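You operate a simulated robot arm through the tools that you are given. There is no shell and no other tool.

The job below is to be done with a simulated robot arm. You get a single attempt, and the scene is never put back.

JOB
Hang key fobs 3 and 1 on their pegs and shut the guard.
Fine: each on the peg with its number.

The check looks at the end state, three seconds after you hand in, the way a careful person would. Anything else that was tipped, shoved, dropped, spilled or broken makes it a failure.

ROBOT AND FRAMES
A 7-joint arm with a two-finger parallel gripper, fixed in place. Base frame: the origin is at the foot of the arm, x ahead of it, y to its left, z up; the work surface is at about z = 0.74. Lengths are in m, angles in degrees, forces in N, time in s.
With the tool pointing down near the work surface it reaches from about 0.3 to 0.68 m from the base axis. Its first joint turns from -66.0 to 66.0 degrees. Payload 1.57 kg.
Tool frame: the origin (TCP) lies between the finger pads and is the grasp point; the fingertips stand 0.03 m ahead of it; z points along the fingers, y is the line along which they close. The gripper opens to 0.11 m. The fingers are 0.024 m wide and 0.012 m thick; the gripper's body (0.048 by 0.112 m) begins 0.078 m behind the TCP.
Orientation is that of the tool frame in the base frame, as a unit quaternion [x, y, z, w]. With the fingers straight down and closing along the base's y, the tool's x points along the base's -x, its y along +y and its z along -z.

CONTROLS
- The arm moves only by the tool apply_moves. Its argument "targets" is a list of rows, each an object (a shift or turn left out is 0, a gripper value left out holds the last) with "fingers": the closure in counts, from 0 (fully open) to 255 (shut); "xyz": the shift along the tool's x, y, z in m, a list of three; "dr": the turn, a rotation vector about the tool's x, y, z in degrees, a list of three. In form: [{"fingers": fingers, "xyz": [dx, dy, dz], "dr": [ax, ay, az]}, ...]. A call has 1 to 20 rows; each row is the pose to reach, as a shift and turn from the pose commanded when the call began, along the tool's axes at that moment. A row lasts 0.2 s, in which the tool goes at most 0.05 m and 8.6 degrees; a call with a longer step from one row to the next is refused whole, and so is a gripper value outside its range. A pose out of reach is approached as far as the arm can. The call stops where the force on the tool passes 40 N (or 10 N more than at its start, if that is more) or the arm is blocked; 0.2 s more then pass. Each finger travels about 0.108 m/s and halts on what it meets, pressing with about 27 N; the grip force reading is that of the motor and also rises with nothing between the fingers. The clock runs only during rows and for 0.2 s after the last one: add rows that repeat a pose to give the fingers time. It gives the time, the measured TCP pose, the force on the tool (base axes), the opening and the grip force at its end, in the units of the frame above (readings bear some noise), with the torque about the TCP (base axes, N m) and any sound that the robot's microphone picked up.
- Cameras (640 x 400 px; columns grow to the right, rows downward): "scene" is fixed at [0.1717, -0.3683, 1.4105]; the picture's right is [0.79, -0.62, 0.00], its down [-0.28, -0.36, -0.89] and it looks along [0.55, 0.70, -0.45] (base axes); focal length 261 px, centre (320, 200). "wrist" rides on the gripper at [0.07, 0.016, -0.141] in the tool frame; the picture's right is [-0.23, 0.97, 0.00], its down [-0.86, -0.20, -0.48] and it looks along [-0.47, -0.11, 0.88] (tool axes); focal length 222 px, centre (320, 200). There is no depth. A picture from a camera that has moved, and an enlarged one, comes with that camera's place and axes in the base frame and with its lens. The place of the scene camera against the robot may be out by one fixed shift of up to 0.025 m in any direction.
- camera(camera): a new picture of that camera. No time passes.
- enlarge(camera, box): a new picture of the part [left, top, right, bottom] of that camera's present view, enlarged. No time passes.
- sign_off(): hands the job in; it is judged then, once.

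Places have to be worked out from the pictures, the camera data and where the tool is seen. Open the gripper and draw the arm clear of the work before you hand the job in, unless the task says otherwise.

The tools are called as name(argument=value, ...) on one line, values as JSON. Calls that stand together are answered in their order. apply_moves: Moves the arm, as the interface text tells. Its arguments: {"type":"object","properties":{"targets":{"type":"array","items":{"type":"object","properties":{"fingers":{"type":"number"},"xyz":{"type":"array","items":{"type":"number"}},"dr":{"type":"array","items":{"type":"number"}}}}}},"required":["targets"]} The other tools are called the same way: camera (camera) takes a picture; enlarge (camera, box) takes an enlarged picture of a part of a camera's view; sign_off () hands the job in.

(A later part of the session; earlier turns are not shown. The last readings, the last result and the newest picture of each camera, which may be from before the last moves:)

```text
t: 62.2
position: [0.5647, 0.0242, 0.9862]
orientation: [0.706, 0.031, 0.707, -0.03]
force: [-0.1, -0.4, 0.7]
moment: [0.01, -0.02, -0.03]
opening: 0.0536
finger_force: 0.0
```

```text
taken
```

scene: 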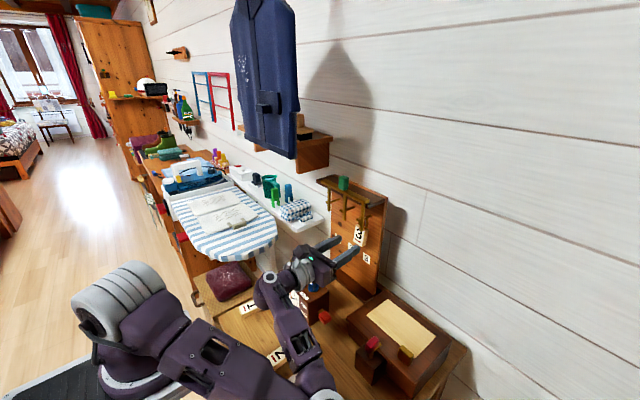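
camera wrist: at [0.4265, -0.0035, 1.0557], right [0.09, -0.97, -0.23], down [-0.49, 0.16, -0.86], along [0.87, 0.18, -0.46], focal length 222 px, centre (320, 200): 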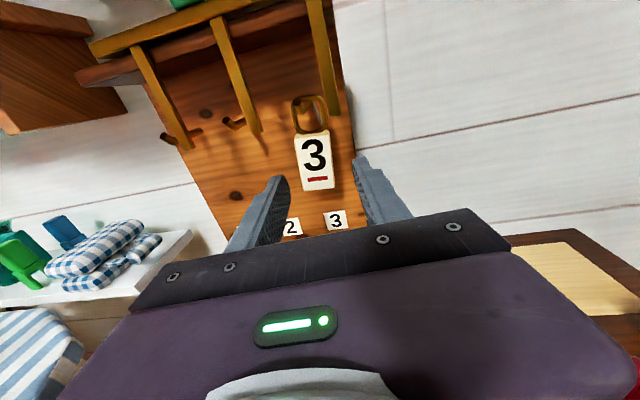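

Fob 3 is hanging properly. Now I'll swing the tool back to pointing left at about (0.405, 0.14, 1.08).

apply_moves(targets=[{"xyz": [0.0094, -0.0129, -0.0149], "dr": [8.5, 0, 0]}, {"xyz": [0.0188, -0.0258, -0.0298], "dr": [17, 0, 0]}, {"xyz": [0.0281, -0.0387, -0.0448], "dr": [25.5, 0, 0]}, {"xyz": [0.0375, -0.0516, -0.0597], "dr": [34, 0, 0]}, {"xyz": [0.0469, -0.0645, -0.0746], "dr": [42.5, 0, 0]}, {"xyz": [0.0563, -0.0774, -0.0895], "dr": [51, 0, 0]}, {"xyz": [0.0657, -0.0903, -0.1044], "dr": [59.5, 0, 0]}, {"xyz": [0.075, -0.1032, -0.1194], "dr": [68, 0, 0]}, {"xyz": [0.0844, -0.1161, -0.1343], "dr": [76.5, 0, 0]}, {"xyz": [0.0938, -0.129, -0.1492], "dr": [85, 0, 0]}, {"xyz": [0.0938, -0.129, -0.1492], "dr": [85, 0, 0]}])

camera(camera="scene")

```text
t: 64.6
position: [0.4046, 0.1405, 1.0803]
orientation: [0.499, 0.501, 0.5, -0.5]
force: [0.2, -0.1, 0.3]
moment: [0.0, 0.0, -0.02]
opening: 0.0536
finger_force: 0.0
out of reach, approached as far as the arm can: row 1, 2, 3, 4, 5, 6, 7
```

```text
taken
```

scene: 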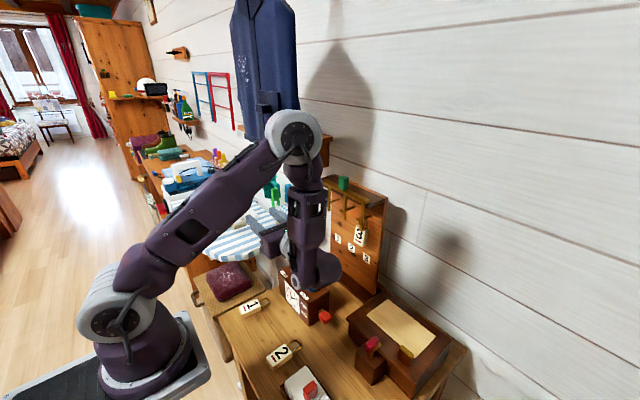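

Arm is back with elbow up. Tipping down to a vertical tool again.

apply_moves(targets=[{"fingers": 116, "xyz": [0, 0.001, -0.0055], "dr": [0, -8.2, 0]}, {"xyz": [0, 0.002, -0.011], "dr": [0, -16.4, 0]}, {"xyz": [0, 0.003, -0.0165], "dr": [0, -24.6, 0]}, {"xyz": [0, 0.004, -0.022], "dr": [0, -32.8, 0]}, {"xyz": [0, 0.005, -0.0275], "dr": [0, -41, 0]}, {"xyz": [0, 0.006, -0.033], "dr": [0, -49.2, 0]}, {"xyz": [0, 0.007, -0.0385], "dr": [0, -57.4, 0]}, {"xyz": [0, 0.008, -0.044], "dr": [0, -65.6, 0]}, {"xyz": [0, 0.009, -0.0495], "dr": [0, -73.8, 0]}, {"xyz": [0, 0.01, -0.055], "dr": [0, -82, 0]}, {"xyz": [0, 0.01, -0.06], "dr": [0, -90, 0]}, {"xyz": [0, 0.01, -0.06], "dr": [0, -90, 0]}])

```text
t: 67.2
position: [0.3711, 0.0277, 1.0655]
orientation: [0.706, 0.708, 0.0, 0.001]
force: [-0.6, -0.4, 0.4]
moment: [0.01, 0.0, -0.03]
opening: 0.0598
finger_force: 0.0
out of reach, approached as far as the arm can: row 3, 4, 5, 6, 7, 8, 9, 10, 11, 12
```

That ended off-target (0.371, 0.028, 1.066), so the arm is in a slightly different branch. Let me look before continuing.

camera(camera="scene")

camera(camera="wrist")

```text
taken
```

scene: 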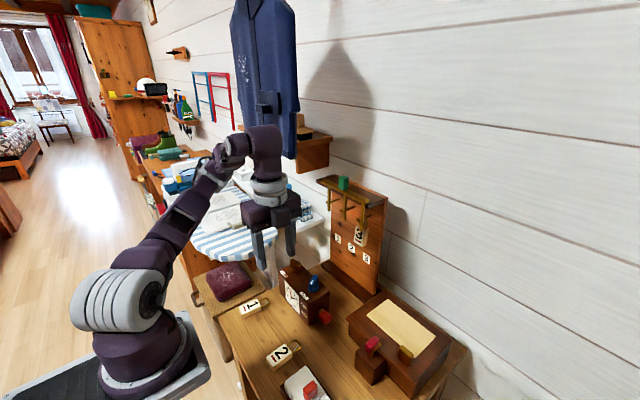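

```text
taken
camera wrist: at [0.3876, 0.0968, 1.2064], right [0.97, -0.23, 0.0], down [-0.2, -0.85, 0.48], along [-0.11, -0.47, -0.88], focal length 222 px, centre (320, 200)
```

wrist: 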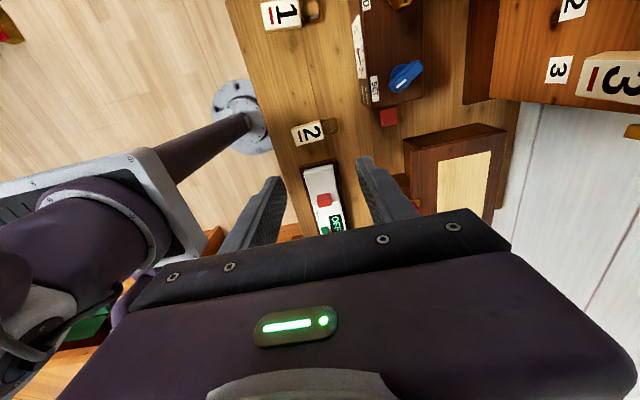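

The elbow has swivelled to the left this time. I'll move up and forward to (0.45, 0.0, 1.14) and check whether the branch normalises.

apply_moves(targets=[{"xyz": [-0.0075, 0.02, -0.0185]}, {"xyz": [-0.015, 0.04, -0.037]}, {"xyz": [-0.0225, 0.06, -0.0555]}, {"xyz": [-0.03, 0.08, -0.074]}, {"xyz": [-0.03, 0.08, -0.074]}])

camera(camera="scene")

```text
t: 68.4
position: [0.407, -0.0358, 1.1191]
orientation: [0.707, 0.707, 0.001, 0.001]
force: [0.0, 0.7, -0.5]
moment: [0.0, 0.03, 0.0]
opening: 0.0603
finger_force: 0.1
out of reach, approached as far as the arm can: row 1, 2, 3, 4, 5
```

```text
taken
```

scene: 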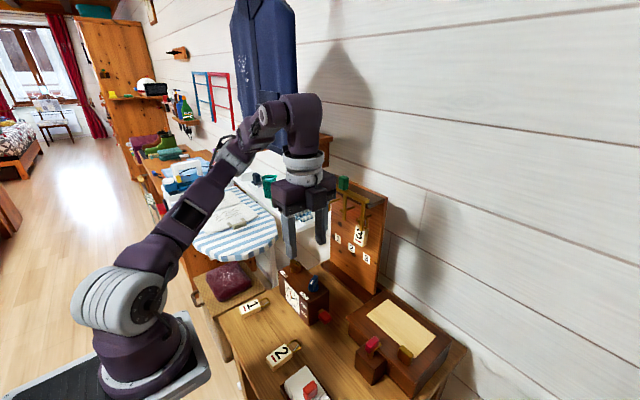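

Still limited in this branch. I'll try turning the tool toward the pick yaw (+45°) while heading to (0.45, 0.0, 1.12) to see whether it frees up.

apply_moves(targets=[{"xyz": [0.007, 0.008, 0], "dr": [0, 0, 7.5]}, {"xyz": [0.014, 0.016, 0], "dr": [0, 0, 15]}, {"xyz": [0.021, 0.024, 0], "dr": [0, 0, 22.5]}, {"xyz": [0.028, 0.032, 0], "dr": [0, 0, 30]}, {"xyz": [0.035, 0.04, 0], "dr": [0, 0, 37.5]}, {"xyz": [0.036, 0.043, 0], "dr": [0, 0, 45]}, {"xyz": [0.036, 0.043, 0], "dr": [0, 0, 45]}])

camera(camera="scene")

```text
t: 70.0
position: [0.304, -0.0991, 1.0594]
orientation: [0.924, 0.382, 0.002, 0.0]
force: [-0.1, 0.6, 0.0]
moment: [-0.02, 0.03, 0.0]
opening: 0.0599
finger_force: 0.0
out of reach, approached as far as the arm can: row 1, 2, 3, 4, 5, 6, 7
```

```text
taken
```

scene: 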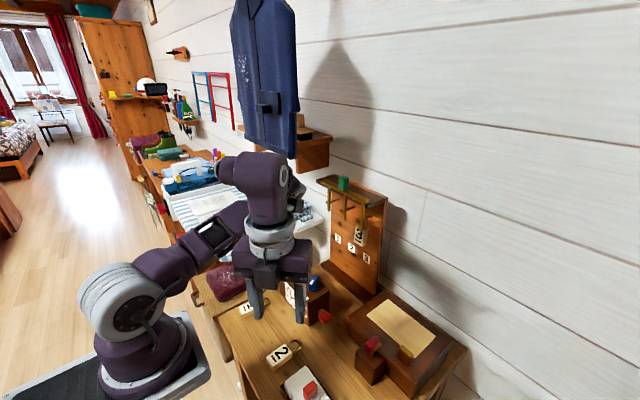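

That made it worse, so this branch is at the + limit of the last joint. I'll unwind the yaw back to natural (tool x toward −x) while moving to (0.45, 0.0, 1.12).

apply_moves(targets=[{"xyz": [0.0108, 0.0021, -0.0038], "dr": [0, 0, -8.4]}, {"xyz": [0.0217, 0.0041, -0.0075], "dr": [0, 0, -16.8]}, {"xyz": [0.0325, 0.0062, -0.0113], "dr": [0, 0, -25.2]}, {"xyz": [0.0433, 0.0083, -0.015], "dr": [0, 0, -33.6]}, {"xyz": [0.0542, 0.0103, -0.0188], "dr": [0, 0, -42]}, {"xyz": [0.065, 0.0124, -0.0225], "dr": [0, 0, -50.4]}, {"xyz": [0.0758, 0.0144, -0.0263], "dr": [0, 0, -58.8]}, {"xyz": [0.0867, 0.0165, -0.03], "dr": [0, 0, -67.2]}, {"xyz": [0.0975, 0.0186, -0.0338], "dr": [0, 0, -75.6]}, {"xyz": [0.1083, 0.0206, -0.0375], "dr": [0, 0, -84]}, {"xyz": [0.1192, 0.0227, -0.0413], "dr": [0, 0, -92.4]}, {"xyz": [0.13, 0.0248, -0.045], "dr": [0, 0, -100.8]}, {"xyz": [0.1408, 0.0268, -0.0488], "dr": [0, 0, -109.2]}, {"xyz": [0.1517, 0.0289, -0.0525], "dr": [0, 0, -117.6]}, {"xyz": [0.1625, 0.0309, -0.0563], "dr": [0, 0, -126]}, {"xyz": [0.1733, 0.033, -0.06], "dr": [0, 0, -134.4]}, {"xyz": [0.1733, 0.033, -0.06], "dr": [0, 0, -134.4]}])

camera(camera="scene")

```text
t: 73.6
position: [0.453, 0.0028, 1.119]
orientation: [0.005, 1.0, 0.0, 0.001]
force: [-0.5, 0.1, -0.4]
moment: [-0.02, 0.02, 0.01]
opening: 0.0601
finger_force: 0.0
```

```text
taken
```

scene: 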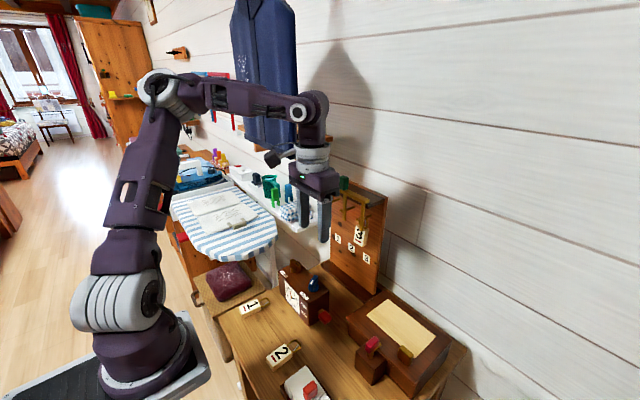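

Natural pose regained at (0.453, 0.003, 1.119). Now I'll turn the tool by +170° again, as before.

apply_moves(targets=[{"dr": [0, 0, 8.5]}, {"dr": [0, 0, 17]}, {"dr": [0, 0, 25.5]}, {"dr": [0, 0, 34]}, {"dr": [0, 0, 42.5]}, {"dr": [0, 0, 51]}, {"dr": [0, 0, 59.5]}, {"dr": [0, 0, 68]}, {"dr": [0, 0, 76.5]}, {"dr": [0, 0, 85]}, {"dr": [0, 0, 93.5]}, {"dr": [0, 0, 102]}, {"dr": [0, 0, 110.5]}, {"dr": [0, 0, 119]}, {"dr": [0, 0, 127.5]}, {"dr": [0, 0, 136]}, {"dr": [0, 0, 144.5]}, {"dr": [0, 0, 153]}, {"dr": [0, 0, 161.5]}, {"dr": [0, 0, 170]}])

camera(camera="scene")

```text
t: 77.8
position: [0.2205, -0.1748, 1.0418]
orientation: [0.996, 0.089, 0.007, -0.013]
force: [0.5, 0.3, 0.3]
moment: [-0.02, 0.0, -0.01]
opening: 0.0599
finger_force: 0.1
out of reach, approached as far as the arm can: row 9, 10, 11, 12, 13, 14, 15, 16, 17, 18, 19, 20
```

```text
taken
```

scene: 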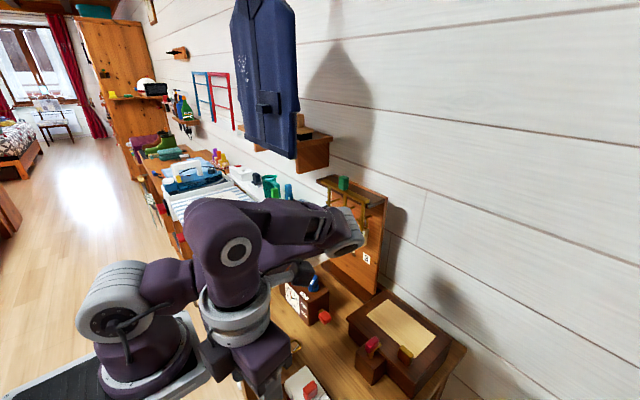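

This branch has only about +70° of roll left, so the last joint is wound up differently now. I'll unwind back to the natural yaw at (0.45, 0.0, 1.12) and then try turning the other way (−180°).

apply_moves(targets=[{"xyz": [0.0129, -0.0066, -0.004], "dr": [0, 0, -8.5]}, {"xyz": [0.0257, -0.0132, -0.008], "dr": [0, 0, -17]}, {"xyz": [0.0386, -0.0197, -0.012], "dr": [0, 0, -25.5]}, {"xyz": [0.0515, -0.0263, -0.016], "dr": [0, 0, -34]}, {"xyz": [0.0643, -0.0329, -0.02], "dr": [0, 0, -42.5]}, {"xyz": [0.0772, -0.0395, -0.024], "dr": [0, 0, -51]}, {"xyz": [0.0901, -0.046, -0.028], "dr": [0, 0, -59.5]}, {"xyz": [0.1029, -0.0526, -0.032], "dr": [0, 0, -68]}, {"xyz": [0.1158, -0.0592, -0.036], "dr": [0, 0, -76.5]}, {"xyz": [0.1287, -0.0658, -0.04], "dr": [0, 0, -85]}, {"xyz": [0.1415, -0.0723, -0.044], "dr": [0, 0, -93.5]}, {"xyz": [0.1544, -0.0789, -0.048], "dr": [0, 0, -102]}, {"xyz": [0.1672, -0.0855, -0.052], "dr": [0, 0, -110.5]}, {"xyz": [0.1801, -0.0921, -0.056], "dr": [0, 0, -119]}, {"xyz": [0.193, -0.0986, -0.06], "dr": [0, 0, -127.5]}, {"xyz": [0.2058, -0.1052, -0.064], "dr": [0, 0, -136]}, {"xyz": [0.2187, -0.1118, -0.068], "dr": [0, 0, -144.5]}, {"xyz": [0.2316, -0.1184, -0.072], "dr": [0, 0, -153]}, {"xyz": [0.2444, -0.1249, -0.076], "dr": [0, 0, -161.5]}, {"xyz": [0.2573, -0.1315, -0.08], "dr": [0, 0, -170]}])

camera(camera="scene")

```text
t: 82.0
position: [0.4481, -0.0029, 1.1219]
orientation: [0.004, 1.0, 0.0, 0.001]
force: [-1.2, -0.2, 0.2]
moment: [-0.03, 0.0, -0.03]
opening: 0.06
finger_force: 0.0
```

```text
taken
```

scene: 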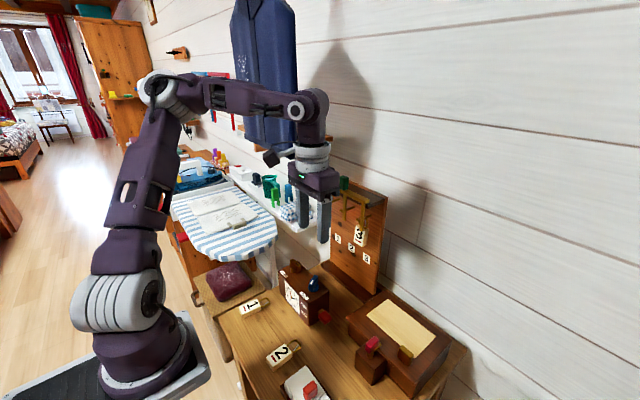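

Same stable pose. The pictures suggest the base joint is rotated left with the elbow out left; I'll swing the tool around to the left (azimuth ~52°, into the first-joint limit) to push the elbow back toward the centre, then return.

apply_moves(targets=[{"xyz": [0.0097, 0.0413, 0], "dr": [0, 0, -5]}, {"xyz": [0.0295, 0.0768, 0], "dr": [0, 0, -10]}, {"xyz": [0.0539, 0.116, 0], "dr": [0, 0, -16]}, {"xyz": [0.0771, 0.1528, 0], "dr": [0, 0, -22]}, {"xyz": [0.0948, 0.1908, 0], "dr": [0, 0, -28]}, {"xyz": [0.1164, 0.2267, 0], "dr": [0, 0, -34]}, {"xyz": [0.1416, 0.2601, 0], "dr": [0, 0, -40]}, {"xyz": [0.1701, 0.2907, 0], "dr": [0, 0, -46]}, {"xyz": [0.2017, 0.3182, 0], "dr": [0, 0, -52]}, {"xyz": [0.2017, 0.3182, 0], "dr": [0, 0, -52]}])

camera(camera="scene")

```text
t: 84.2
position: [0.3128, 0.0736, 1.0598]
orientation: [-0.435, 0.901, 0.0, 0.0]
force: [-1.0, 0.0, -0.9]
moment: [0.0, -0.02, 0.02]
opening: 0.0599
finger_force: 0.0
out of reach, approached as far as the arm can: row 3, 4, 5, 6, 7, 8, 9, 10
```

```text
taken
```

scene: 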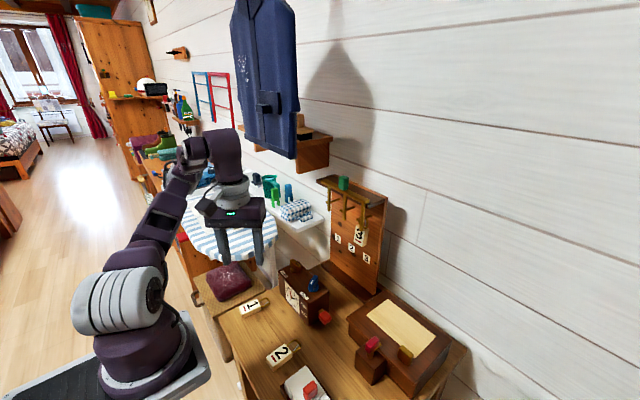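

The base joint seems to hit its limit there. I'll return along the same arc to (0.448, 0, 1.12) with natural yaw.

apply_moves(targets=[{"xyz": [0.0, 0.0, -0.01], "dr": [0, 0, 7]}, {"xyz": [-0.01, -0.01, -0.02], "dr": [0, 0, 14]}, {"xyz": [-0.03, -0.02, -0.03], "dr": [0, 0, 21]}, {"xyz": [-0.05, -0.035, -0.04], "dr": [0, 0, 28]}, {"xyz": [-0.075, -0.055, -0.05], "dr": [0, 0, 35]}, {"xyz": [-0.1, -0.08, -0.06], "dr": [0, 0, 42]}, {"xyz": [-0.122, -0.108, -0.06], "dr": [0, 0, 48]}, {"xyz": [-0.1435, -0.1535, -0.06], "dr": [0, 0, 52]}, {"xyz": [-0.1435, -0.1535, -0.06], "dr": [0, 0, 52]}])

camera(camera="scene")

```text
refused: row 8 steps farther than a row can; nothing moved
```

```text
taken
```

scene: 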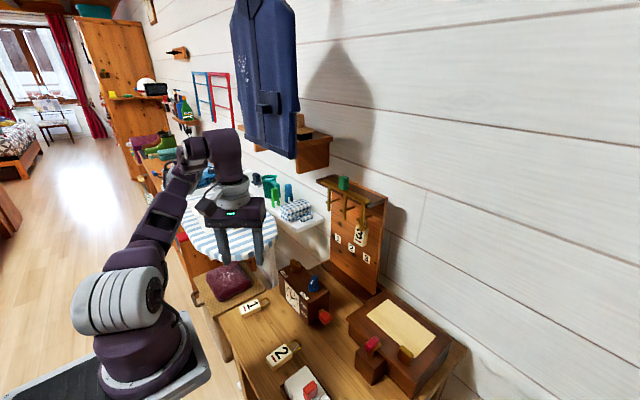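

I'll recompute the shift properly and send it in even steps.

apply_moves(targets=[{"xyz": [-0.003, -0.0192, -0.0075], "dr": [0, 0, 6.5]}, {"xyz": [-0.0059, -0.0385, -0.015], "dr": [0, 0, 13]}, {"xyz": [-0.0089, -0.0577, -0.0225], "dr": [0, 0, 19.5]}, {"xyz": [-0.0119, -0.0769, -0.03], "dr": [0, 0, 26]}, {"xyz": [-0.0148, -0.0961, -0.0375], "dr": [0, 0, 32.5]}, {"xyz": [-0.0178, -0.1154, -0.045], "dr": [0, 0, 39]}, {"xyz": [-0.0207, -0.1346, -0.0525], "dr": [0, 0, 45.5]}, {"xyz": [-0.0237, -0.1538, -0.06], "dr": [0, 0, 52]}, {"xyz": [-0.0237, -0.1538, -0.06], "dr": [0, 0, 52]}])

camera(camera="scene")

```text
t: 86.2
position: [0.4432, -0.0065, 1.114]
orientation: [0.006, 1.0, 0.0, 0.001]
force: [-0.6, -0.2, 0.5]
moment: [0.0, -0.04, 0.02]
opening: 0.0599
finger_force: 0.1
```

```text
taken
```

scene: 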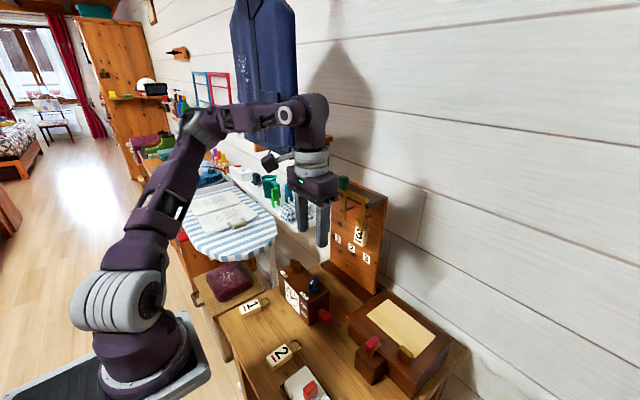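

The elbow is still out left. I'll explore a direct pitch-up from here (natural yaw) to a horizontal tool at about (0.53, 0, 1.08), staying clear of the guard, to see which branch the wrist takes.

apply_moves(targets=[{"xyz": [-0.008, 0, 0.003], "dr": [0, -8.2, 0]}, {"xyz": [-0.016, 0, 0.006], "dr": [0, -16.4, 0]}, {"xyz": [-0.024, 0, 0.009], "dr": [0, -24.6, 0]}, {"xyz": [-0.032, 0, 0.012], "dr": [0, -32.8, 0]}, {"xyz": [-0.04, 0, 0.015], "dr": [0, -41, 0]}, {"xyz": [-0.048, 0, 0.018], "dr": [0, -49.2, 0]}, {"xyz": [-0.056, 0, 0.021], "dr": [0, -57.4, 0]}, {"xyz": [-0.064, 0, 0.024], "dr": [0, -65.6, 0]}, {"xyz": [-0.072, 0, 0.027], "dr": [0, -73.8, 0]}, {"xyz": [-0.08, 0, 0.03], "dr": [0, -82, 0]}, {"xyz": [-0.088, 0, 0.034], "dr": [0, -90, 0]}, {"xyz": [-0.088, 0, 0.034], "dr": [0, -90, 0]}])

camera(camera="scene")

```text
t: 88.8
position: [0.5392, -0.037, 1.0426]
orientation: [0.011, 0.869, 0.014, 0.494]
force: [0.4, -0.1, 0.3]
moment: [-0.01, -0.02, 0.02]
opening: 0.0603
finger_force: 0.0
out of reach, approached as far as the arm can: row 5, 6, 7, 8, 9, 10, 11, 12
```

```text
taken
```

scene: 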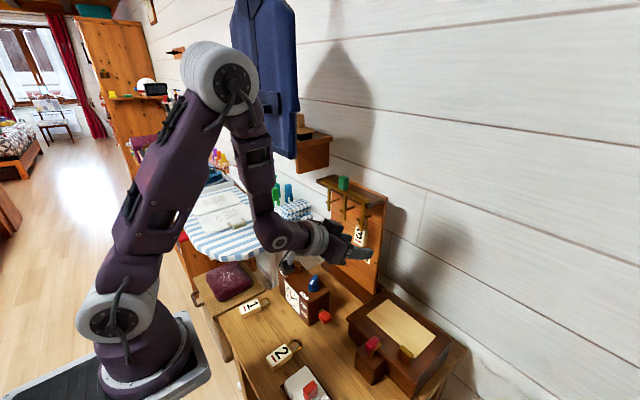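

Very useful: the base joint and elbow are now centred, with the wrist in the upward-bending branch (tool tilted 59°). I'll back off 3 cm and roll the tool −170° about its axis to bring the camera on top.

apply_moves(targets=[{"xyz": [0, 0, -0.01], "dr": [0, 0, -8.5]}, {"xyz": [0, 0, -0.02], "dr": [0, 0, -17]}, {"xyz": [0, 0, -0.03], "dr": [0, 0, -25.5]}, {"xyz": [0, 0, -0.03], "dr": [0, 0, -34]}, {"xyz": [0, 0, -0.03], "dr": [0, 0, -42.5]}, {"xyz": [0, 0, -0.03], "dr": [0, 0, -51]}, {"xyz": [0, 0, -0.03], "dr": [0, 0, -59.5]}, {"xyz": [0, 0, -0.03], "dr": [0, 0, -68]}, {"xyz": [0, 0, -0.03], "dr": [0, 0, -76.5]}, {"xyz": [0, 0, -0.03], "dr": [0, 0, -85]}, {"xyz": [0, 0, -0.03], "dr": [0, 0, -93.5]}, {"xyz": [0, 0, -0.03], "dr": [0, 0, -102]}, {"xyz": [0, 0, -0.03], "dr": [0, 0, -110.5]}, {"xyz": [0, 0, -0.03], "dr": [0, 0, -119]}, {"xyz": [0, 0, -0.03], "dr": [0, 0, -127.5]}, {"xyz": [0, 0, -0.03], "dr": [0, 0, -136]}, {"xyz": [0, 0, -0.03], "dr": [0, 0, -144.5]}, {"xyz": [0, 0, -0.03], "dr": [0, 0, -153]}, {"xyz": [0, 0, -0.03], "dr": [0, 0, -161.5]}, {"xyz": [0, 0, -0.03], "dr": [0, 0, -170]}])

camera(camera="scene")

camera(camera="wrist")

```text
t: 93.0
position: [0.5178, -0.0538, 1.1086]
orientation: [0.865, -0.084, 0.49, -0.058]
force: [0.1, 0.2, -0.3]
moment: [0.02, -0.02, 0.02]
opening: 0.06
finger_force: 0.0
out of reach, approached as far as the arm can: row 16, 17, 18, 19, 20
```

```text
taken
```

scene: 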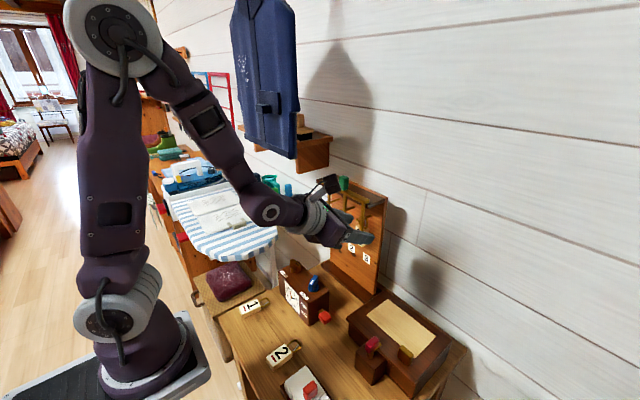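

```text
taken
camera wrist: at [0.4321, -0.0871, 1.2359], right [-0.2, -0.91, -0.37], down [-0.83, 0.36, -0.43], along [0.53, 0.22, -0.82], focal length 222 px, centre (320, 200)
```

wrist: 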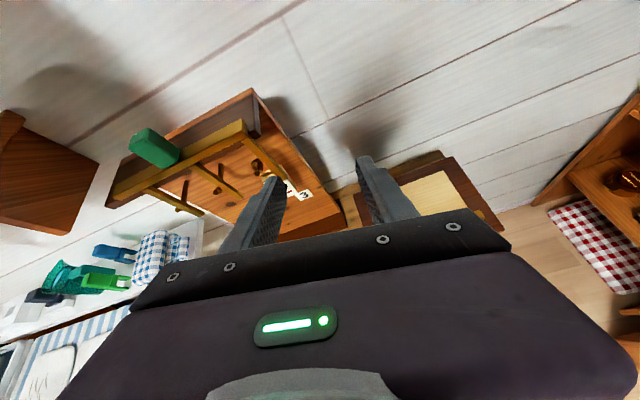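

Now the camera is on top and the elbow centred. I'll pitch down to a vertical tool with tool x toward +x at (0.45, 0, 1.12) and see whether it is reached cleanly.

apply_moves(targets=[{"xyz": [-0.0045, -0.0061, -0.0079], "dr": [-0.875, -7.35, -1.26]}, {"xyz": [-0.009, -0.0122, -0.0157], "dr": [-1.75, -14.7, -2.53]}, {"xyz": [-0.0135, -0.0183, -0.0236], "dr": [-2.63, -22.05, -3.79]}, {"xyz": [-0.018, -0.0244, -0.0315], "dr": [-3.5, -29.4, -5.05]}, {"xyz": [-0.0226, -0.0305, -0.0393], "dr": [-4.38, -36.75, -6.31]}, {"xyz": [-0.0271, -0.0366, -0.0472], "dr": [-5.25, -44.1, -7.58]}, {"xyz": [-0.0316, -0.0427, -0.055], "dr": [-6.13, -51.45, -8.84]}, {"xyz": [-0.0361, -0.0488, -0.0629], "dr": [-7.0, -58.8, -10.1]}, {"xyz": [-0.0361, -0.0488, -0.0629], "dr": [-7.0, -58.8, -10.1]}])

camera(camera="scene")

```text
t: 95.0
position: [0.4498, -0.0017, 1.1198]
orientation: [1.0, -0.001, 0.001, 0.0]
force: [-0.8, -0.2, 0.5]
moment: [-0.02, -0.01, -0.02]
opening: 0.0601
finger_force: 0.1
```

```text
taken
```

scene: 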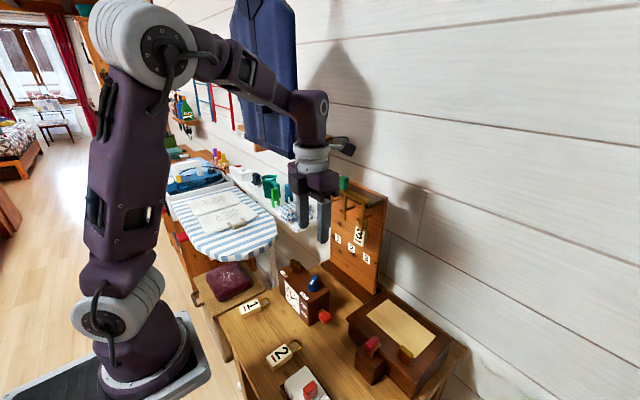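

That worked perfectly: vertical tool, tool x toward +x, elbow up and centred. Now I'll move above fob 1 at about (0.347, 0.197, 0.90), yawed −6.5° to match it.

apply_moves(targets=[{"xyz": [-0.0129, -0.0248, 0.0275], "dr": [0, 0, 0.8]}, {"xyz": [-0.0258, -0.0496, 0.055], "dr": [0, 0, 1.6]}, {"xyz": [-0.0386, -0.0744, 0.0825], "dr": [0, 0, 2.4]}, {"xyz": [-0.0515, -0.0993, 0.11], "dr": [0, 0, 3.2]}, {"xyz": [-0.0644, -0.1241, 0.1375], "dr": [0, 0, 4.1]}, {"xyz": [-0.0773, -0.1489, 0.165], "dr": [0, 0, 4.9]}, {"xyz": [-0.0901, -0.1737, 0.1925], "dr": [0, 0, 5.7]}, {"xyz": [-0.103, -0.1985, 0.22], "dr": [0, 0, 6.5]}, {"xyz": [-0.103, -0.1985, 0.22], "dr": [0, 0, 6.5]}])

camera(camera="scene")

camera(camera="wrist")

```text
t: 97.0
position: [0.3483, 0.1983, 0.8994]
orientation: [0.998, -0.058, 0.001, -0.001]
force: [1.2, -0.2, -0.7]
moment: [-0.01, -0.04, 0.02]
opening: 0.0599
finger_force: 0.0
```

```text
taken
```

scene: 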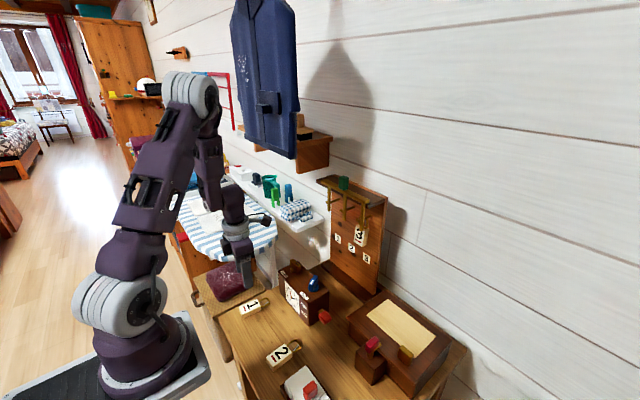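

```text
taken
camera wrist: at [0.4169, 0.174, 1.0401], right [-0.34, -0.94, 0.0], down [-0.83, 0.3, 0.48], along [-0.45, 0.16, -0.88], focal length 222 px, centre (320, 200)
```

wrist: 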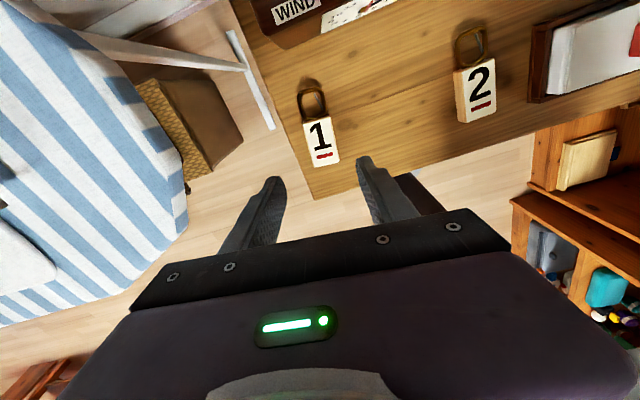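

Reached cleanly above fob 1. I'll zoom in to refine its position.

enlarge(camera="wrist", box=[270, 70, 370, 180])

```text
3.64 times, centred on (320, 125) of wrist
camera zoom: at [0.4169, 0.174, 1.0401], right [-0.34, -0.94, 0.0], down [-0.83, 0.3, 0.48], along [-0.45, 0.16, -0.88], focal length 808 px, centre (320, 473)
```

zoom: 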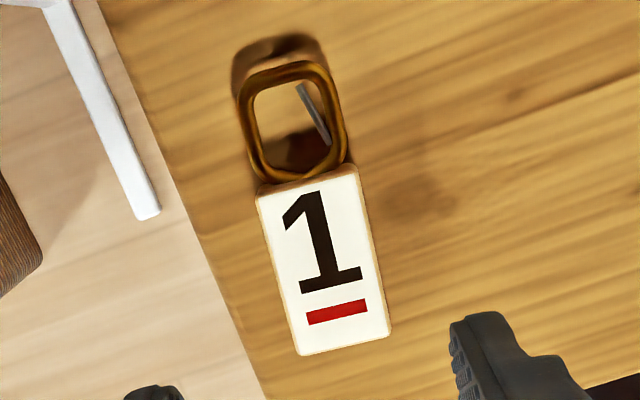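

Fob 1's centre is at tool offset (+1.4, +1.7) mm. I'll correct and descend to TCP z≈0.774.

apply_moves(targets=[{"fingers": 116, "xyz": [0.0012, 0.0016, 0]}, {"xyz": [0.0012, 0.0016, 0.04]}, {"xyz": [0.0012, 0.0016, 0.08]}, {"xyz": [0.0012, 0.0016, 0.105]}, {"xyz": [0.0012, 0.0016, 0.118]}, {"xyz": [0.0012, 0.0016, 0.1255]}, {"xyz": [0.0012, 0.0016, 0.1255]}])

camera(camera="wrist")

enlarge(camera="scene", box=[200, 250, 320, 350])

```text
t: 98.6
position: [0.3493, 0.196, 0.7748]
orientation: [0.998, -0.058, 0.002, -0.001]
force: [0.3, 0.0, -0.8]
moment: [-0.04, 0.02, 0.02]
opening: 0.06
finger_force: 0.1
```

```text
taken
camera wrist: at [0.4172, 0.1718, 0.9149], right [-0.34, -0.94, 0.0], down [-0.83, 0.3, 0.48], along [-0.45, 0.16, -0.88], focal length 222 px, centre (320, 200)
```

wrist: 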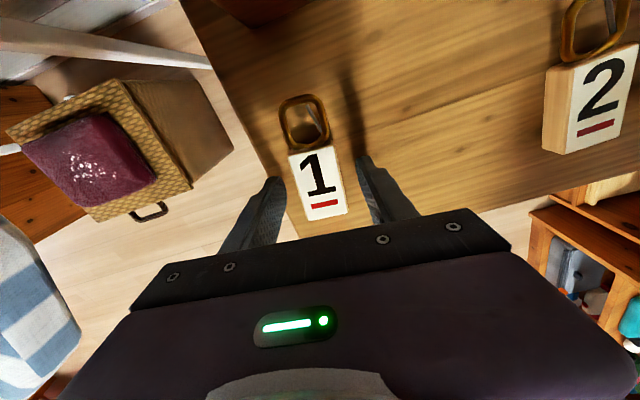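

```text
4.00 times, centred on (260, 300) of scene
camera zoom: at [0.1717, -0.3683, 1.4105], right [0.79, -0.62, 0.0], down [-0.28, -0.36, -0.89], along [0.55, 0.7, -0.45], focal length 1045 px, centre (560, -200)
```

zoom: 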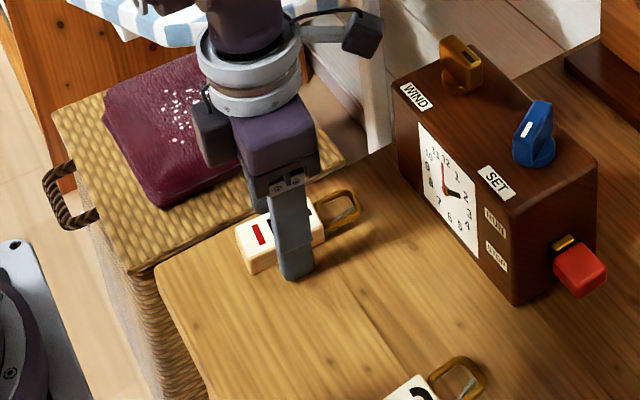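

Fingers straddle fob 1. Closing, then lifting 12.5 cm.

apply_moves(targets=[{"fingers": 255}, {"fingers": 255}, {"fingers": 255}, {"fingers": 255, "xyz": [0, 0, -0.01]}, {"xyz": [0, 0, -0.04]}, {"xyz": [0, 0, -0.08]}, {"xyz": [0, 0, -0.125]}, {"xyz": [0, 0, -0.125]}])

enlarge(camera="wrist", box=[260, 80, 380, 230])

camera(camera="scene")

```text
t: 100.4
position: [0.3479, 0.1958, 0.899]
orientation: [0.998, -0.058, 0.001, 0.0]
force: [0.2, 0.5, -0.5]
moment: [0.01, -0.02, 0.0]
opening: 0.035
finger_force: 27.4
```

```text
2.67 times, centred on (320, 155) of wrist
camera zoom: at [0.4165, 0.1715, 1.0404], right [-0.34, -0.94, 0.0], down [-0.83, 0.3, 0.48], along [-0.45, 0.16, -0.88], focal length 592 px, centre (320, 320)
```

zoom: 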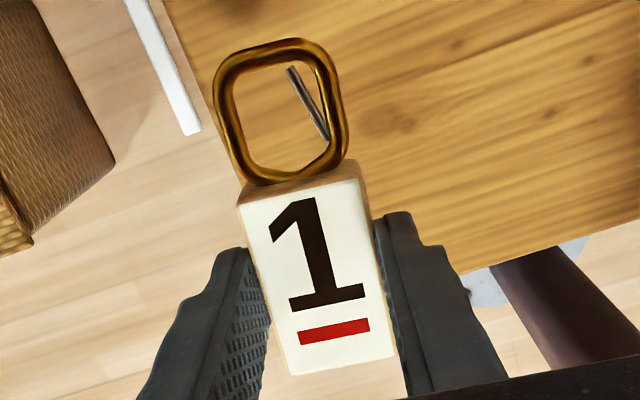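

```text
taken
```

scene: 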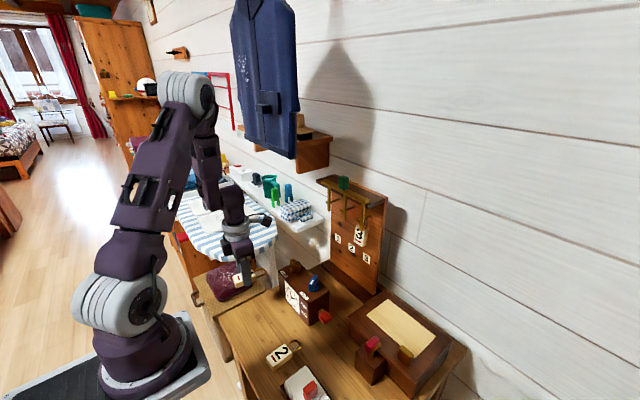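

Fob 1 is held exactly like fob 3 was. I'll return to (0.45, 0.03, 1.12) with tool x along +x.

apply_moves(targets=[{"xyz": [0.0151, 0.0191, -0.0276], "dr": [0, 0, -0.83]}, {"xyz": [0.0301, 0.0383, -0.0553], "dr": [0, 0, -1.66]}, {"xyz": [0.0452, 0.0574, -0.0829], "dr": [0, 0, -2.5]}, {"xyz": [0.0603, 0.0766, -0.1105], "dr": [0, 0, -3.33]}, {"xyz": [0.0753, 0.0957, -0.1381], "dr": [0, 0, -4.16]}, {"xyz": [0.0904, 0.1148, -0.1658], "dr": [0, 0, -5]}, {"xyz": [0.1054, 0.134, -0.1934], "dr": [0, 0, -5.82]}, {"xyz": [0.1205, 0.1531, -0.221], "dr": [0, 0, -6.65]}, {"xyz": [0.1205, 0.1531, -0.221], "dr": [0, 0, -6.65]}])

camera(camera="scene")

```text
t: 102.4
position: [0.4501, 0.0301, 1.119]
orientation: [1.0, 0.001, 0.001, -0.001]
force: [-0.3, 0.2, -1.5]
moment: [0.01, 0.0, 0.01]
opening: 0.0352
finger_force: 26.7
```

```text
taken
```

scene: 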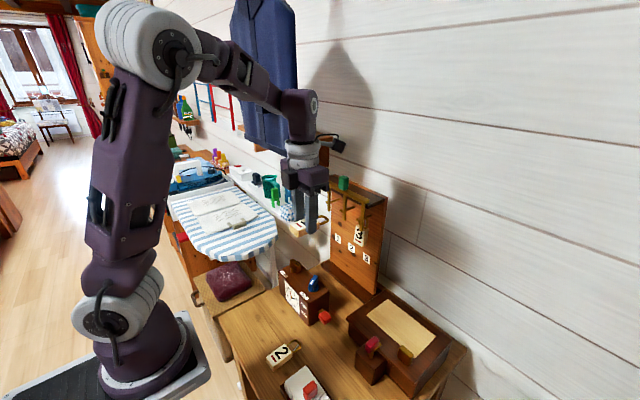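

Now I'll pitch up by 60° while easing toward (0.515, 0.0, 1.11), the reverse of the path that worked.

apply_moves(targets=[{"xyz": [0.0081, 0.0037, 0.0012], "dr": [0, 7.5, 0]}, {"xyz": [0.0163, 0.0075, 0.0025], "dr": [0, 15, 0]}, {"xyz": [0.0244, 0.0112, 0.0037], "dr": [0, 22.5, 0]}, {"xyz": [0.0325, 0.015, 0.005], "dr": [0, 30, 0]}, {"xyz": [0.0406, 0.0187, 0.0062], "dr": [0, 37.5, 0]}, {"xyz": [0.0488, 0.0225, 0.0075], "dr": [0, 45, 0]}, {"xyz": [0.0569, 0.0262, 0.0087], "dr": [0, 52.5, 0]}, {"xyz": [0.065, 0.03, 0.01], "dr": [0, 60, 0]}, {"xyz": [0.065, 0.03, 0.01], "dr": [0, 60, 0]}])

camera(camera="scene")

camera(camera="wrist")

```text
t: 104.4
position: [0.5361, 0.0012, 1.1215]
orientation: [0.866, -0.001, 0.501, -0.001]
force: [0.2, 0.1, -0.8]
moment: [0.03, 0.02, -0.03]
opening: 0.0353
finger_force: 27.2
out of reach, approached as far as the arm can: row 5, 6, 7, 8, 9
```

```text
taken
```

scene: 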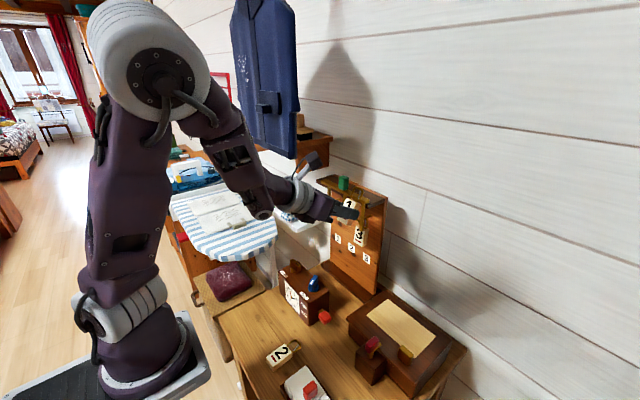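

```text
taken
camera wrist: at [0.4503, -0.0154, 1.2526], right [-0.11, -0.97, -0.2], down [-0.84, 0.2, -0.5], along [0.53, 0.11, -0.84], focal length 222 px, centre (320, 200)
```

wrist: 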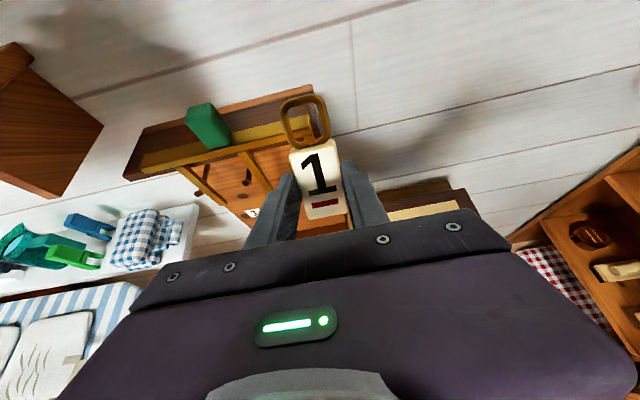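

Orientation is good but reach limits pushed it forward, with the ring ~1–2 cm from the bar. I'll first shift right, clear of the board, then finish pitching to horizontal and lower to z≈0.965 there.

apply_moves(targets=[{"xyz": [0, 0.028, 0]}, {"xyz": [0, 0.056, 0]}, {"xyz": [-0.0303, 0.056, 0.0259], "dr": [0, 7.5, 0]}, {"xyz": [-0.0605, 0.056, 0.0517], "dr": [0, 15, 0]}, {"xyz": [-0.0908, 0.056, 0.0776], "dr": [0, 22.5, 0]}, {"xyz": [-0.121, 0.056, 0.1034], "dr": [0, 30, 0]}, {"xyz": [-0.121, 0.056, 0.1034], "dr": [0, 30, 0]}])

camera(camera="scene")

camera(camera="wrist")

```text
t: 106.0
position: [0.5725, -0.0925, 1.145]
orientation: [0.728, 0.015, 0.685, -0.016]
force: [1.0, -0.3, -1.3]
moment: [0.02, 0.01, -0.02]
opening: 0.035
finger_force: 27.1
out of reach, approached as far as the arm can: row 1, 2, 3, 4, 5, 6, 7
```

```text
taken
```

scene: 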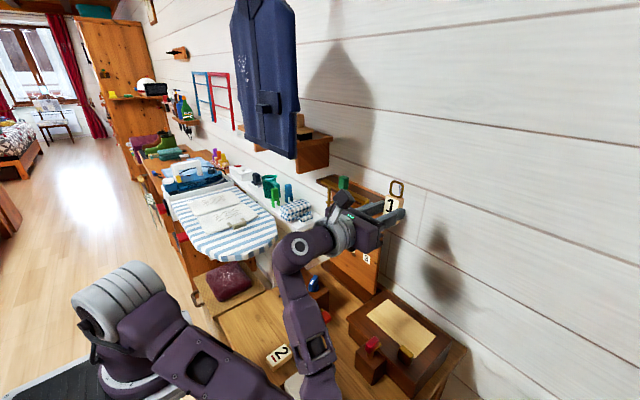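

```text
taken
camera wrist: at [0.4384, -0.1153, 1.2219], right [0.03, -0.97, -0.23], down [-0.54, 0.18, -0.82], along [0.84, 0.15, -0.52], focal length 222 px, centre (320, 200)
```

wrist: 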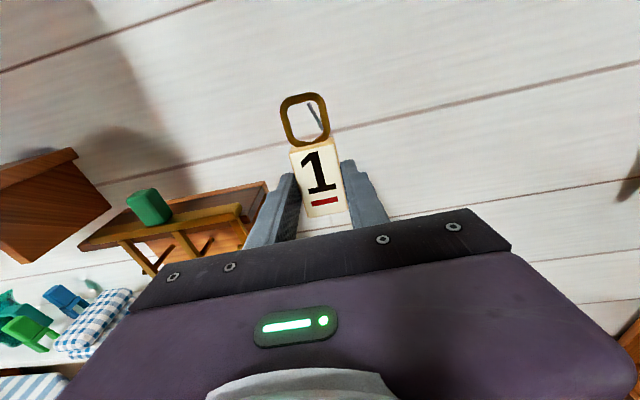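

The tool is now horizontal at (0.5725, −0.0925, 1.145), right of the board with the elbow low. I'll lower in stages, first to z≈1.06, and watch the elbow.

apply_moves(targets=[{"xyz": [-0.028, -0.004, 0.001], "dr": [0.8, 1.2, 0]}, {"xyz": [-0.056, -0.008, 0.002], "dr": [1.6, 2.4, 0]}, {"xyz": [-0.085, -0.012, 0.003], "dr": [2.5, 3.5, 0]}, {"xyz": [-0.085, -0.012, 0.003], "dr": [2.5, 3.5, 0]}])

camera(camera="scene")

camera(camera="wrist")

```text
t: 107.0
position: [0.5752, -0.0861, 1.158]
orientation: [0.708, 0.031, 0.705, -0.033]
force: [-0.3, 0.1, -0.6]
moment: [0.0, -0.01, 0.02]
opening: 0.0351
finger_force: 27.6
out of reach, approached as far as the arm can: row 1, 2, 3, 4
```

```text
taken
```

scene: 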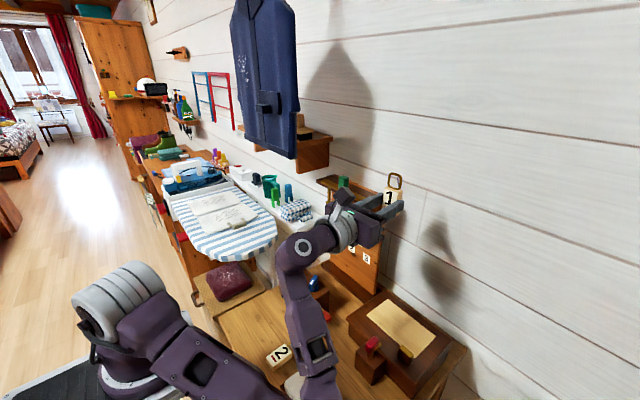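

```text
taken
camera wrist: at [0.4381, -0.1159, 1.2282], right [0.09, -0.97, -0.23], down [-0.5, 0.16, -0.85], along [0.86, 0.19, -0.47], focal length 222 px, centre (320, 200)
```

wrist: 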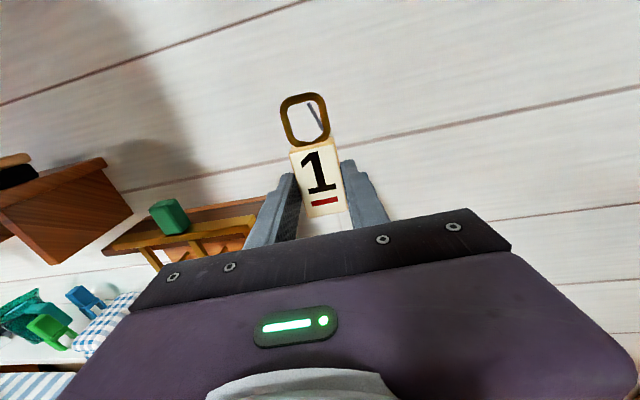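

Lowering isn't possible from this elbow-below configuration. I'll go back: pitch down to 60° to the right of the board, then to the vertical pose, and use the sideways route that worked well the first time.

apply_moves(targets=[{"xyz": [-0.006, -0.006, -0.0085], "dr": [-1, -6, 0]}, {"xyz": [-0.012, -0.012, -0.017], "dr": [-2, -12, 0]}, {"xyz": [-0.018, -0.018, -0.0255], "dr": [-3, -18, 0]}, {"xyz": [-0.024, -0.024, -0.034], "dr": [-4, -24, 0]}, {"xyz": [-0.03, -0.0298, -0.0425], "dr": [-5, -30, 0]}, {"xyz": [-0.03, -0.0298, -0.0425], "dr": [-5, -30, 0]}])

camera(camera="scene")

```text
t: 108.4
position: [0.5468, -0.0682, 1.1313]
orientation: [0.866, 0.007, 0.5, 0.006]
force: [-0.1, 0.9, -0.4]
moment: [-0.01, 0.0, -0.03]
opening: 0.035
finger_force: 27.0
out of reach, approached as far as the arm can: row 1, 2, 3, 4, 5, 6
```

```text
taken
```

scene: 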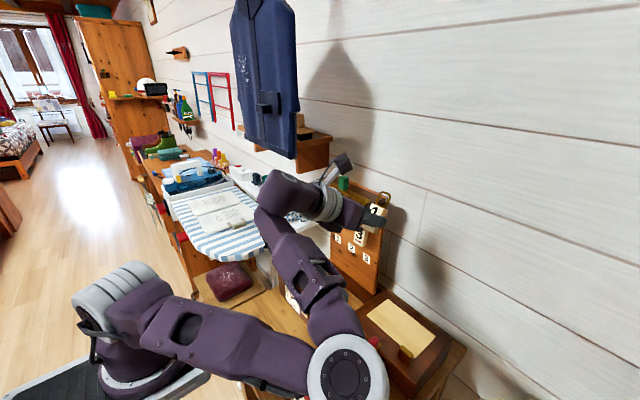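

Continuing back down to the vertical pose at (0.45, 0, 1.12).

apply_moves(targets=[{"xyz": [-0.0073, -0.0085, -0.0098], "dr": [0, -7.5, 0]}, {"xyz": [-0.0145, -0.017, -0.0196], "dr": [0, -15, 0]}, {"xyz": [-0.0218, -0.0255, -0.0294], "dr": [0, -22.5, 0]}, {"xyz": [-0.029, -0.034, -0.0393], "dr": [0, -30, 0]}, {"xyz": [-0.0363, -0.0425, -0.0491], "dr": [0, -37.5, 0]}, {"xyz": [-0.0435, -0.051, -0.0589], "dr": [0, -45, 0]}, {"xyz": [-0.0508, -0.0595, -0.0687], "dr": [0, -52.5, 0]}, {"xyz": [-0.058, -0.068, -0.0785], "dr": [0, -60, 0]}, {"xyz": [-0.058, -0.068, -0.0785], "dr": [0, -60, 0]}])

camera(camera="scene")

```text
t: 110.4
position: [0.4484, -0.0007, 1.1195]
orientation: [1.0, 0.003, -0.001, 0.01]
force: [-0.2, -0.2, -1.4]
moment: [0.0, 0.01, 0.01]
opening: 0.035
finger_force: 27.2
```

```text
taken
```

scene: 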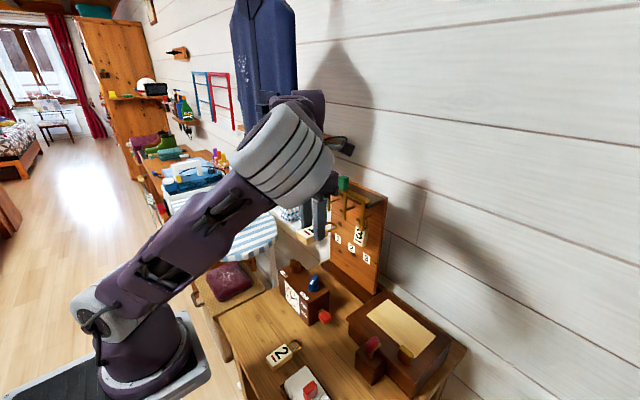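

Back to vertical with fob 1 still held, though the elbow is now out right. I'll try the sideways route from here: yaw so tool x points to +y, moving to (0.41, 0.08, 1.08).

apply_moves(targets=[{"xyz": [-0.004, -0.008, 0.004], "dr": [0, 0, -9]}, {"xyz": [-0.004, -0.008, 0.004], "dr": [0, 0, -9]}])

```text
refused: row 1 steps farther than a row can; nothing moved
```

apply_moves(targets=[{"xyz": [-0.0036, -0.0073, 0.0036], "dr": [0, 0, -8.18]}, {"xyz": [-0.0073, -0.0145, 0.0073], "dr": [0, 0, -16.36]}, {"xyz": [-0.0109, -0.0218, 0.0109], "dr": [0, 0, -24.5]}, {"xyz": [-0.0145, -0.0291, 0.0145], "dr": [0, 0, -32.7]}, {"xyz": [-0.0182, -0.0364, 0.0182], "dr": [0, 0, -40.9]}, {"xyz": [-0.0218, -0.0436, 0.0218], "dr": [0, 0, -49.1]}, {"xyz": [-0.0255, -0.0509, 0.0255], "dr": [0, 0, -57.3]}, {"xyz": [-0.0291, -0.0582, 0.0291], "dr": [0, 0, -65.5]}, {"xyz": [-0.0327, -0.0655, 0.0327], "dr": [0, 0, -73.6]}, {"xyz": [-0.0364, -0.0727, 0.0364], "dr": [0, 0, -81.8]}, {"xyz": [-0.04, -0.08, 0.04], "dr": [0, 0, -90]}, {"xyz": [-0.04, -0.08, 0.04], "dr": [0, 0, -90]}])

camera(camera="scene")

```text
t: 113.0
position: [0.4075, 0.0785, 1.0777]
orientation: [0.705, 0.709, -0.007, 0.006]
force: [-0.3, 0.5, 0.3]
moment: [-0.02, 0.0, -0.02]
opening: 0.0353
finger_force: 26.9
```

```text
taken
```

scene: 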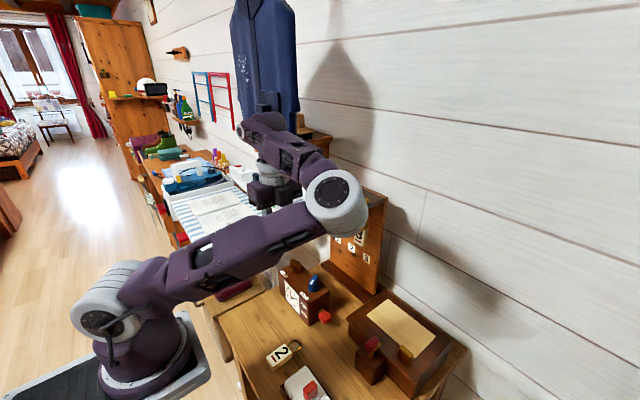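

The elbow is out to the right with the forearm pointing left – ideal for a direct pitch, since the wrist stays bent ~90° throughout. I'll yaw back so tool x points +x at about (0.42, 0.10, 1.10).

apply_moves(targets=[{"xyz": [0.0018, 0.0014, -0.0018], "dr": [0, 0, 8.18]}, {"xyz": [0.0036, 0.0027, -0.0036], "dr": [0, 0, 16.36]}, {"xyz": [0.0055, 0.0041, -0.0055], "dr": [0, 0, 24.5]}, {"xyz": [0.0073, 0.0055, -0.0073], "dr": [0, 0, 32.7]}, {"xyz": [0.0091, 0.0068, -0.0091], "dr": [0, 0, 40.9]}, {"xyz": [0.0109, 0.0082, -0.0109], "dr": [0, 0, 49.1]}, {"xyz": [0.0127, 0.0095, -0.0127], "dr": [0, 0, 57.3]}, {"xyz": [0.0145, 0.0109, -0.0145], "dr": [0, 0, 65.5]}, {"xyz": [0.0164, 0.0123, -0.0164], "dr": [0, 0, 73.6]}, {"xyz": [0.0182, 0.0136, -0.0182], "dr": [0, 0, 81.8]}, {"xyz": [0.02, 0.015, -0.02], "dr": [0, 0, 89.5]}, {"xyz": [0.02, 0.015, -0.02], "dr": [0, 0, 89.5]}])

camera(camera="scene")

```text
t: 115.6
position: [0.4237, 0.0996, 1.0981]
orientation: [1.0, 0.006, 0.001, 0.008]
force: [0.5, 1.0, -0.8]
moment: [0.01, 0.02, 0.04]
opening: 0.035
finger_force: 27.3
```

```text
taken
```

scene: 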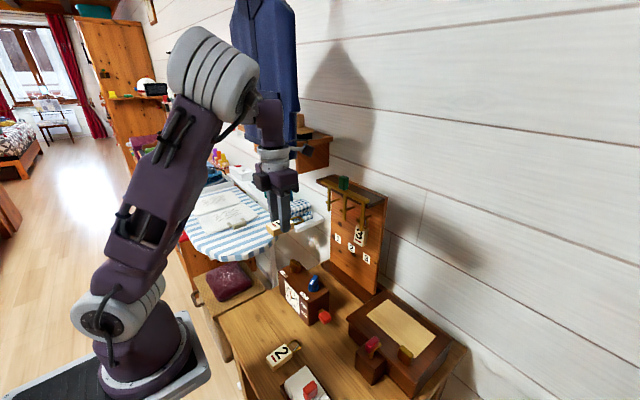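

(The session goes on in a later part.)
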